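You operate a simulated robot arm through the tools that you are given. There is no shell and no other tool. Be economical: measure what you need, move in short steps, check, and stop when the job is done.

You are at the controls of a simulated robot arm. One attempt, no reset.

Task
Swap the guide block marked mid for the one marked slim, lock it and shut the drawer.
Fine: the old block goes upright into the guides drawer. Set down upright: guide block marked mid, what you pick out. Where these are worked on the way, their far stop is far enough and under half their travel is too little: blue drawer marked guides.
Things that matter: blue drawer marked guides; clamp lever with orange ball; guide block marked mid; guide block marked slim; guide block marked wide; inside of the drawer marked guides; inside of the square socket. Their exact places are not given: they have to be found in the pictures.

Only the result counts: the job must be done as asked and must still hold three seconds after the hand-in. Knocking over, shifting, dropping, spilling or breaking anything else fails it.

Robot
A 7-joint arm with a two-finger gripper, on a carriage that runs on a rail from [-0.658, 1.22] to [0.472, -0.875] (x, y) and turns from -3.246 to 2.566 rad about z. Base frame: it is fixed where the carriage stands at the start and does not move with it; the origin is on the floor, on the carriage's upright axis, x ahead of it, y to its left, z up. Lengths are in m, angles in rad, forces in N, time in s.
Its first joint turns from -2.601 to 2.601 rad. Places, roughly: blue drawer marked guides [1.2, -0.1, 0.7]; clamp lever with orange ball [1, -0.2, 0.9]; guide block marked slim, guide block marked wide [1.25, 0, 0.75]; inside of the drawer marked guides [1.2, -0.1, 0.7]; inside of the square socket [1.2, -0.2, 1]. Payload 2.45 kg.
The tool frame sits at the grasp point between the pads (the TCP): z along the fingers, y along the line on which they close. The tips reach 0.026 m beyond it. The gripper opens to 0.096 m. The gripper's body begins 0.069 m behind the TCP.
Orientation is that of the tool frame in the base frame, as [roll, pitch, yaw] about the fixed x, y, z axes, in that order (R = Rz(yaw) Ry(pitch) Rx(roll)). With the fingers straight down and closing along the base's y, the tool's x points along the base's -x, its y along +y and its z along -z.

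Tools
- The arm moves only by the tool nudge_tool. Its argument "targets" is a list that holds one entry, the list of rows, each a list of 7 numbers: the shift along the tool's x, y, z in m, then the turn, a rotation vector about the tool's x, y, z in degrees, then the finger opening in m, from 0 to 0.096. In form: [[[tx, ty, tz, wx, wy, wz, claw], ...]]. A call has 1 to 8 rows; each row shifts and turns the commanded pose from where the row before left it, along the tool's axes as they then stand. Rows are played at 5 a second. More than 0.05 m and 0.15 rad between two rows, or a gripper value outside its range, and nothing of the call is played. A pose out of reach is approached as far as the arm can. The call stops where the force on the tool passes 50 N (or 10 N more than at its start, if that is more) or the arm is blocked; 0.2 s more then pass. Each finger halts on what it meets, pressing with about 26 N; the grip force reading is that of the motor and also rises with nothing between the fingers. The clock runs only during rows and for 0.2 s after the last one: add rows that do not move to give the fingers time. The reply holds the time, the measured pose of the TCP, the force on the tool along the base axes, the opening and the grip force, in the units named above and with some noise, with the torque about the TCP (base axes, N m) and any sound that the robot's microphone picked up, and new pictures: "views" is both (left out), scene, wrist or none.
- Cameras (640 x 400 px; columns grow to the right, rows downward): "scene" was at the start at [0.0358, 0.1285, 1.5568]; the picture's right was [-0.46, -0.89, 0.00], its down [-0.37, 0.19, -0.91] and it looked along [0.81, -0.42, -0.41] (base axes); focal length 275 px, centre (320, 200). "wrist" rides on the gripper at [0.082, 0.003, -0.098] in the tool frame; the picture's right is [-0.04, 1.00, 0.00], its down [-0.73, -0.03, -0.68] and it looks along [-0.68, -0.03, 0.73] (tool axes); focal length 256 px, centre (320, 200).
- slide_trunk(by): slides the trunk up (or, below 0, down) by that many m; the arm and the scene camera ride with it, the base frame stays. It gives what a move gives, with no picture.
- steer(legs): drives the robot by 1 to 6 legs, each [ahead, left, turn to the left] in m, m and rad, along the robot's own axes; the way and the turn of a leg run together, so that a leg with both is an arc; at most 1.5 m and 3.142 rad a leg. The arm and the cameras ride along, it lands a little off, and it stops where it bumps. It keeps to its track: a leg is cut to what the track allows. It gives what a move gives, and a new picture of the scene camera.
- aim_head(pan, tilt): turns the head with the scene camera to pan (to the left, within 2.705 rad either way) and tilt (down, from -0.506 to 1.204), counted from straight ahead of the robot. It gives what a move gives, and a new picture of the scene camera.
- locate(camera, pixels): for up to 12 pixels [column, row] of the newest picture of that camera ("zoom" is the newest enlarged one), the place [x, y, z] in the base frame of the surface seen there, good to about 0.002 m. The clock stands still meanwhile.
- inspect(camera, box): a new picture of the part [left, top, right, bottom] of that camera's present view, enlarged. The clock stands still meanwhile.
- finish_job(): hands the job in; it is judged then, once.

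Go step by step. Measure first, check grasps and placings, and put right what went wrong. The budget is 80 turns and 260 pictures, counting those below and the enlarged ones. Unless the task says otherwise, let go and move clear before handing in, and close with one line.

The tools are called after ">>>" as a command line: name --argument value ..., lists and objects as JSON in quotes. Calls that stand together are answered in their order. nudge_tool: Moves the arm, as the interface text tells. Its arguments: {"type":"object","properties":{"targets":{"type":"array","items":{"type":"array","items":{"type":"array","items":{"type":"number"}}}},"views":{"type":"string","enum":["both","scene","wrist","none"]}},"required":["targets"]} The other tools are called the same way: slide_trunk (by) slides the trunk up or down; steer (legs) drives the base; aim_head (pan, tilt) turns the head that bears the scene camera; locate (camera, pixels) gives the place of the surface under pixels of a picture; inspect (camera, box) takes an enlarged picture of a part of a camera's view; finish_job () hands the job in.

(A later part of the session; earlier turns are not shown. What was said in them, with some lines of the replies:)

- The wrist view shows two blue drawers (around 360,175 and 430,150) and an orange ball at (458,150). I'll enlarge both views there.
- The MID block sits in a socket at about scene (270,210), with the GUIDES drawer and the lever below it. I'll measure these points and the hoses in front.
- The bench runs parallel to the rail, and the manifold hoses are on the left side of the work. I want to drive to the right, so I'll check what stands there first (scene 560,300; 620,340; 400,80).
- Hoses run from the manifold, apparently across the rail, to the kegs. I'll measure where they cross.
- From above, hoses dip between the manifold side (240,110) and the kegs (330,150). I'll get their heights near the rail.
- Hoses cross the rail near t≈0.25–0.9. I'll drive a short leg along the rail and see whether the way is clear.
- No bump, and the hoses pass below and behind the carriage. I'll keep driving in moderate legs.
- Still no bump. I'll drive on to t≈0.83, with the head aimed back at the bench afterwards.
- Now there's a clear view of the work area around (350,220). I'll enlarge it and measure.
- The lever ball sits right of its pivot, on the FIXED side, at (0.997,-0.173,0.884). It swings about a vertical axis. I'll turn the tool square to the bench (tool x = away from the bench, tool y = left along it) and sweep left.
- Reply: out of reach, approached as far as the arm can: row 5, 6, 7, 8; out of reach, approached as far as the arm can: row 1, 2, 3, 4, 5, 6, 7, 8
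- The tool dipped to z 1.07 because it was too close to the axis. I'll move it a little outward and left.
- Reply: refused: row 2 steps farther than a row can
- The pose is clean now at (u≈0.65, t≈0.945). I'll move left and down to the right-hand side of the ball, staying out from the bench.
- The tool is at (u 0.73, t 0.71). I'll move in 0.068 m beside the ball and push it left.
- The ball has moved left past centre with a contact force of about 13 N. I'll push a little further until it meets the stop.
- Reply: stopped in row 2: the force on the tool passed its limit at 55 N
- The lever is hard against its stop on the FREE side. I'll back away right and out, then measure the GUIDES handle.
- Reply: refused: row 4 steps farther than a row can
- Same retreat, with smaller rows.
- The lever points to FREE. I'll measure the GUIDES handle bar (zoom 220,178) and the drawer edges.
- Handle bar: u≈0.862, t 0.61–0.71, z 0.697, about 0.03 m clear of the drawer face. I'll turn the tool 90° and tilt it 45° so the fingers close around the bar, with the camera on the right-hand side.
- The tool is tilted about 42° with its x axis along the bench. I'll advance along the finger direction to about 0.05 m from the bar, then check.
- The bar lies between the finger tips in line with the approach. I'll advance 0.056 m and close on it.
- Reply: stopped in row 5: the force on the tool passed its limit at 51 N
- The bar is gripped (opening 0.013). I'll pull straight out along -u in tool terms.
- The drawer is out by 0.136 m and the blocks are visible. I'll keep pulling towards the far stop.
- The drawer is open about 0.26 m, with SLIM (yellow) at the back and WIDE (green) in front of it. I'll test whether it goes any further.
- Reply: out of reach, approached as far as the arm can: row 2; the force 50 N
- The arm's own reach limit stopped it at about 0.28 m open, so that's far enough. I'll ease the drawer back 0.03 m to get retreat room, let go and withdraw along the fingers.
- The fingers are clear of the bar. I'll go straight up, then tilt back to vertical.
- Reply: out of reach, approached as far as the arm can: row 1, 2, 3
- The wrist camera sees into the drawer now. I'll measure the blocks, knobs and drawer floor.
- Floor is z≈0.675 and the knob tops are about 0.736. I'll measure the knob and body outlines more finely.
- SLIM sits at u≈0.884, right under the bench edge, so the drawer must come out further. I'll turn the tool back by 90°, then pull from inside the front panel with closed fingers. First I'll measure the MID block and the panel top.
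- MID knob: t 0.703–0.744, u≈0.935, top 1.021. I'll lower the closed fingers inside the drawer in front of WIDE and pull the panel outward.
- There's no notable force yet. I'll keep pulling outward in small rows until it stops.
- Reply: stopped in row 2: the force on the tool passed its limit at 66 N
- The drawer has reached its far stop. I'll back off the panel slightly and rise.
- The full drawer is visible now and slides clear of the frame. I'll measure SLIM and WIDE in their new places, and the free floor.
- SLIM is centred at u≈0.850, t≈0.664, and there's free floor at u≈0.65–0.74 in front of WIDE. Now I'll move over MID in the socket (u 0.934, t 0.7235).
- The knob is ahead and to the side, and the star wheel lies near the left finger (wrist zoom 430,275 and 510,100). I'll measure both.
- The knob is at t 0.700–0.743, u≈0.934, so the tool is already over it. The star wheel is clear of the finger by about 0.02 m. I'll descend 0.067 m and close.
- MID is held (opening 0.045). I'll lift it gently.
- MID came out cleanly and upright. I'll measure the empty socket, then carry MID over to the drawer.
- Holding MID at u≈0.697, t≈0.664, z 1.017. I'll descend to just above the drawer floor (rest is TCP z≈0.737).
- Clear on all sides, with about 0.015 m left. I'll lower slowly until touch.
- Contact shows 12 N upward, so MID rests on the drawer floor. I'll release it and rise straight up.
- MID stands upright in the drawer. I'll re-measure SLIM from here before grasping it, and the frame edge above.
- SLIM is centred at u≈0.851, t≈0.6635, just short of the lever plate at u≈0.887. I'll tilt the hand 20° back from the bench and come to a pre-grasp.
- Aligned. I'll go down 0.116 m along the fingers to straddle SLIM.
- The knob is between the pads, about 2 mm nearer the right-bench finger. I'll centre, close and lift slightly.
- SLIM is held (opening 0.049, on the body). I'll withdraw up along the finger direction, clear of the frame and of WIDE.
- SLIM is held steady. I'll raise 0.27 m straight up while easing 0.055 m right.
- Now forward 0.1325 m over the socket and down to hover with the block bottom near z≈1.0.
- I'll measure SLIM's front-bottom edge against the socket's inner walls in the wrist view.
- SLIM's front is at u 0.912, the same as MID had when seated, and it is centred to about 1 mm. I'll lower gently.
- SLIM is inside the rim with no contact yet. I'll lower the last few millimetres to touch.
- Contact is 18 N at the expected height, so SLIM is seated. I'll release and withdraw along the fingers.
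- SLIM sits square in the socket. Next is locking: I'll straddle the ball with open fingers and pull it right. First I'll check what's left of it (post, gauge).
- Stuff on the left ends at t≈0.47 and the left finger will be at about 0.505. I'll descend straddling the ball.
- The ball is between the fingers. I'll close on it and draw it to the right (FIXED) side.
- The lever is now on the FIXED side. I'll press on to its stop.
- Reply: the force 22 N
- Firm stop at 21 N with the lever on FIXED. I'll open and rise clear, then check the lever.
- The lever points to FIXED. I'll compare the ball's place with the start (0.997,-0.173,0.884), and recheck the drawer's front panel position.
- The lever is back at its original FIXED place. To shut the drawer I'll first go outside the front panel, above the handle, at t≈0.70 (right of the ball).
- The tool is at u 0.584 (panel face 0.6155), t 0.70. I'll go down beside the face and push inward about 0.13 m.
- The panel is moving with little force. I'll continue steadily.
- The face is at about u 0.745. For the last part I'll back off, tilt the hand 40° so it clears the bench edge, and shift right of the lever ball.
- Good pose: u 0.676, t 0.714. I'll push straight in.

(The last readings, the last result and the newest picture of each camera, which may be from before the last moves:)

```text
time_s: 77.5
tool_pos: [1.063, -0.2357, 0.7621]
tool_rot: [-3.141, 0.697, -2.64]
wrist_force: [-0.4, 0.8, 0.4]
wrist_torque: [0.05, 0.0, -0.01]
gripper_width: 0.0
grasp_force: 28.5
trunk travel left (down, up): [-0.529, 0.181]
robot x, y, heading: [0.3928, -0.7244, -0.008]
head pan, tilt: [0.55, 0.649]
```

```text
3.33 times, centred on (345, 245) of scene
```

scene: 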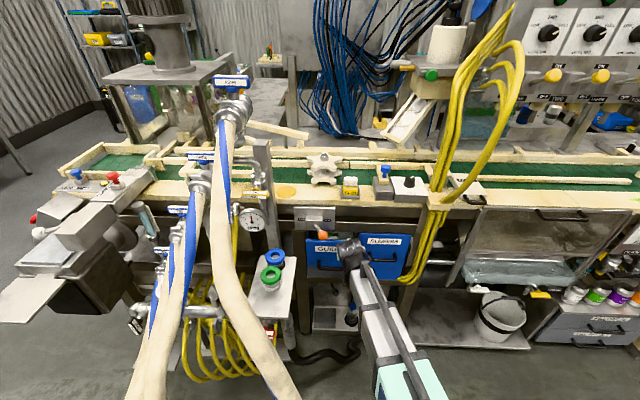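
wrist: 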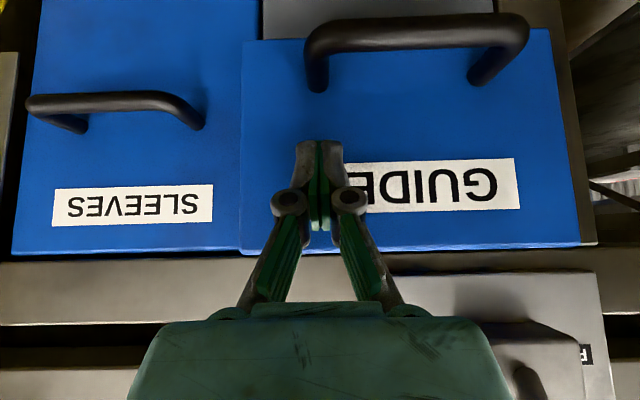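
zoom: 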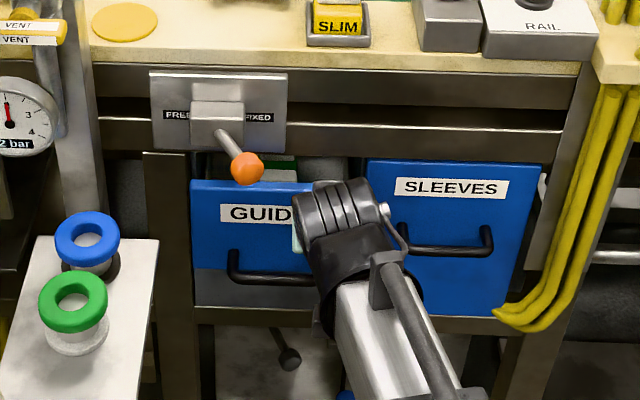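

The face is at about 0.846, with 0.05 m left. I'll push on slowly until it stops.

>>> nudge_tool --targets '[[[-0.0115, 0, 0.0096, 0, 0, 0, 0], [-0.0115, 0, 0.0096, 0, 0, 0, 0], [-0.0077, 0, 0.0064, 0, 0, 0, 0], [-0.0046, 0, 0.0039, 0, 0, 0, 0], [-0.0046, 0, 0.0039, 0, 0, 0, 0], [-0.0031, 0, 0.0026, 0, 0, 0, 0]]]'

>>> inspect --camera "scene" --box '[285, 185, 405, 305]'

```text
time_s: 78.9
tool_pos: [1.1084, -0.2109, 0.761]
tool_rot: [3.141, 0.69, -2.642]
wrist_force: [-28.6, -15.0, 0.4]
wrist_torque: [-0.06, 0.38, -0.02]
gripper_width: 0.0059
grasp_force: 28.9
trunk travel left (down, up): [-0.529, 0.181]
robot x, y, heading: [0.3895, -0.7279, -0.008]
head pan, tilt: [0.55, 0.649]
```

scene: 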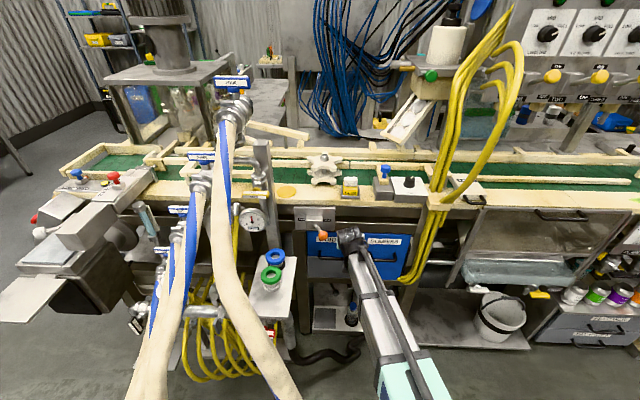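
wrist: 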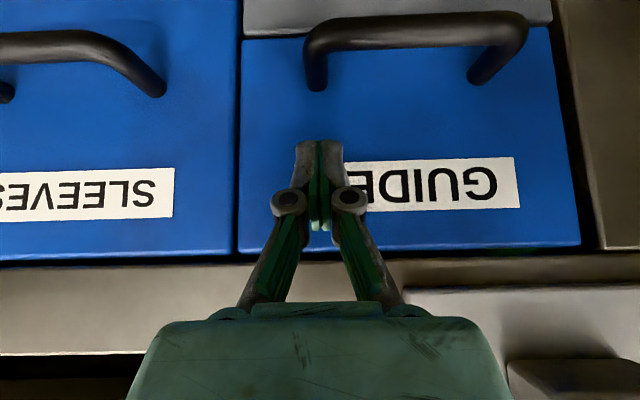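

```text
3.33 times, centred on (345, 245) of scene
```

zoom: 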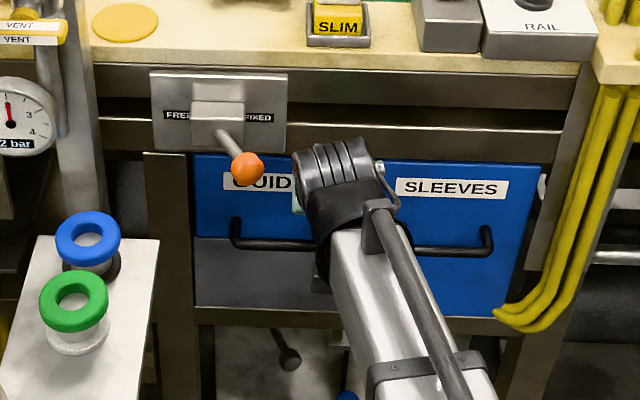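

Stopped at 32 N with u 0.872, the closed position, and the faces look flush. I'll back away straight out and check everything.

>>> nudge_tool --targets '[[[0.0153, 0, -0.0129, 0, 0, 0, 0], [0.03, 0, -0.026, 0, 0, 0, 0], [0.03, 0, -0.026, 0, 0, 0, 0], [0.03, -0.01, -0.026, 0, 0, 0, 0], [0.0, -0.03, -0.03, 0, 0, 0, 0], [0.0, -0.04, -0.02, 0, 0, 0, 0], [0.0, -0.04, -0.02, 0, 0, 0, 0], [0.0, -0.04, 0, 0, 0, 0, 0]]]'

>>> inspect --camera "scene" --box '[285, 165, 405, 285]'

>>> locate --camera "scene" --pixels '[[332, 240], [338, 249], [383, 240], [323, 234], [328, 262], [350, 180]]'

```text
time_s: 80.7
tool_pos: [1.0281, -0.4407, 0.819]
tool_rot: [-3.141, 0.698, -2.641]
wrist_force: [0.3, -1.2, 0.9]
wrist_torque: [-0.03, -0.01, 0.04]
gripper_width: 0.0002
grasp_force: 28.2
trunk travel left (down, up): [-0.529, 0.181]
robot x, y, heading: [0.3914, -0.7269, -0.013]
head pan, tilt: [0.55, 0.649]
```

scene: 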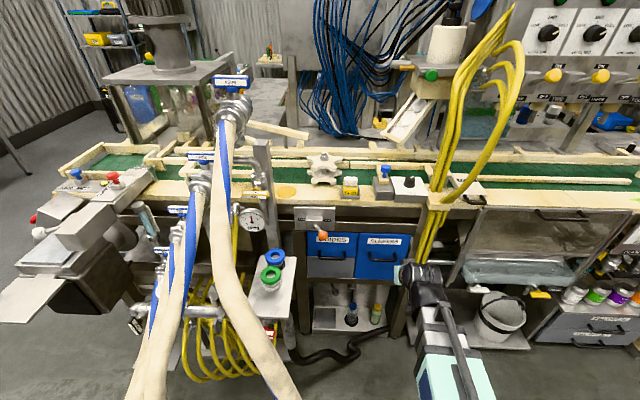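
wrist: 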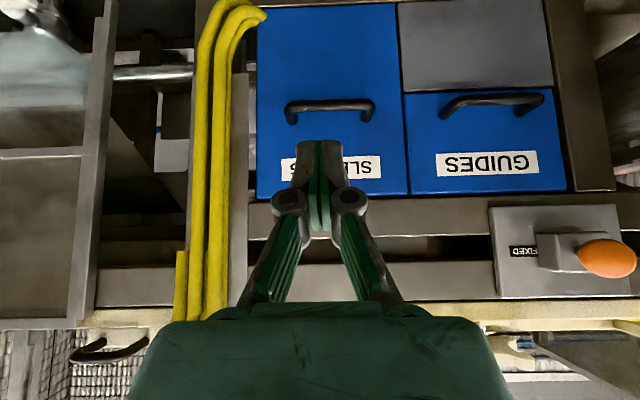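

```text
3.33 times, centred on (345, 225) of scene
```

zoom: 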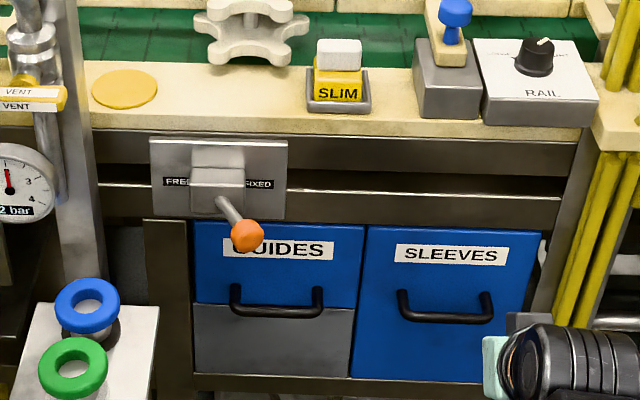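

```text
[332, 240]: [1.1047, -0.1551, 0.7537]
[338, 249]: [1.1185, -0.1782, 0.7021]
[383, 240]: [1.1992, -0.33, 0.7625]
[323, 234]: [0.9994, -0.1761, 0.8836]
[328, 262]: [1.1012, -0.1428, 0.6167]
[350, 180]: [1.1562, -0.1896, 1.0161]
```

SLIM sits in the socket, the lever is on FIXED and the drawer face is back at its starting plane (u 0.896). The arm is clear, so I'm handing in.

>>> finish_job

```text
The job is handed in.
```

The job is handed in: SLIM is seated in the socket, the lever is locked on FIXED, and MID was set upright in the GUIDES drawer, which is shut.
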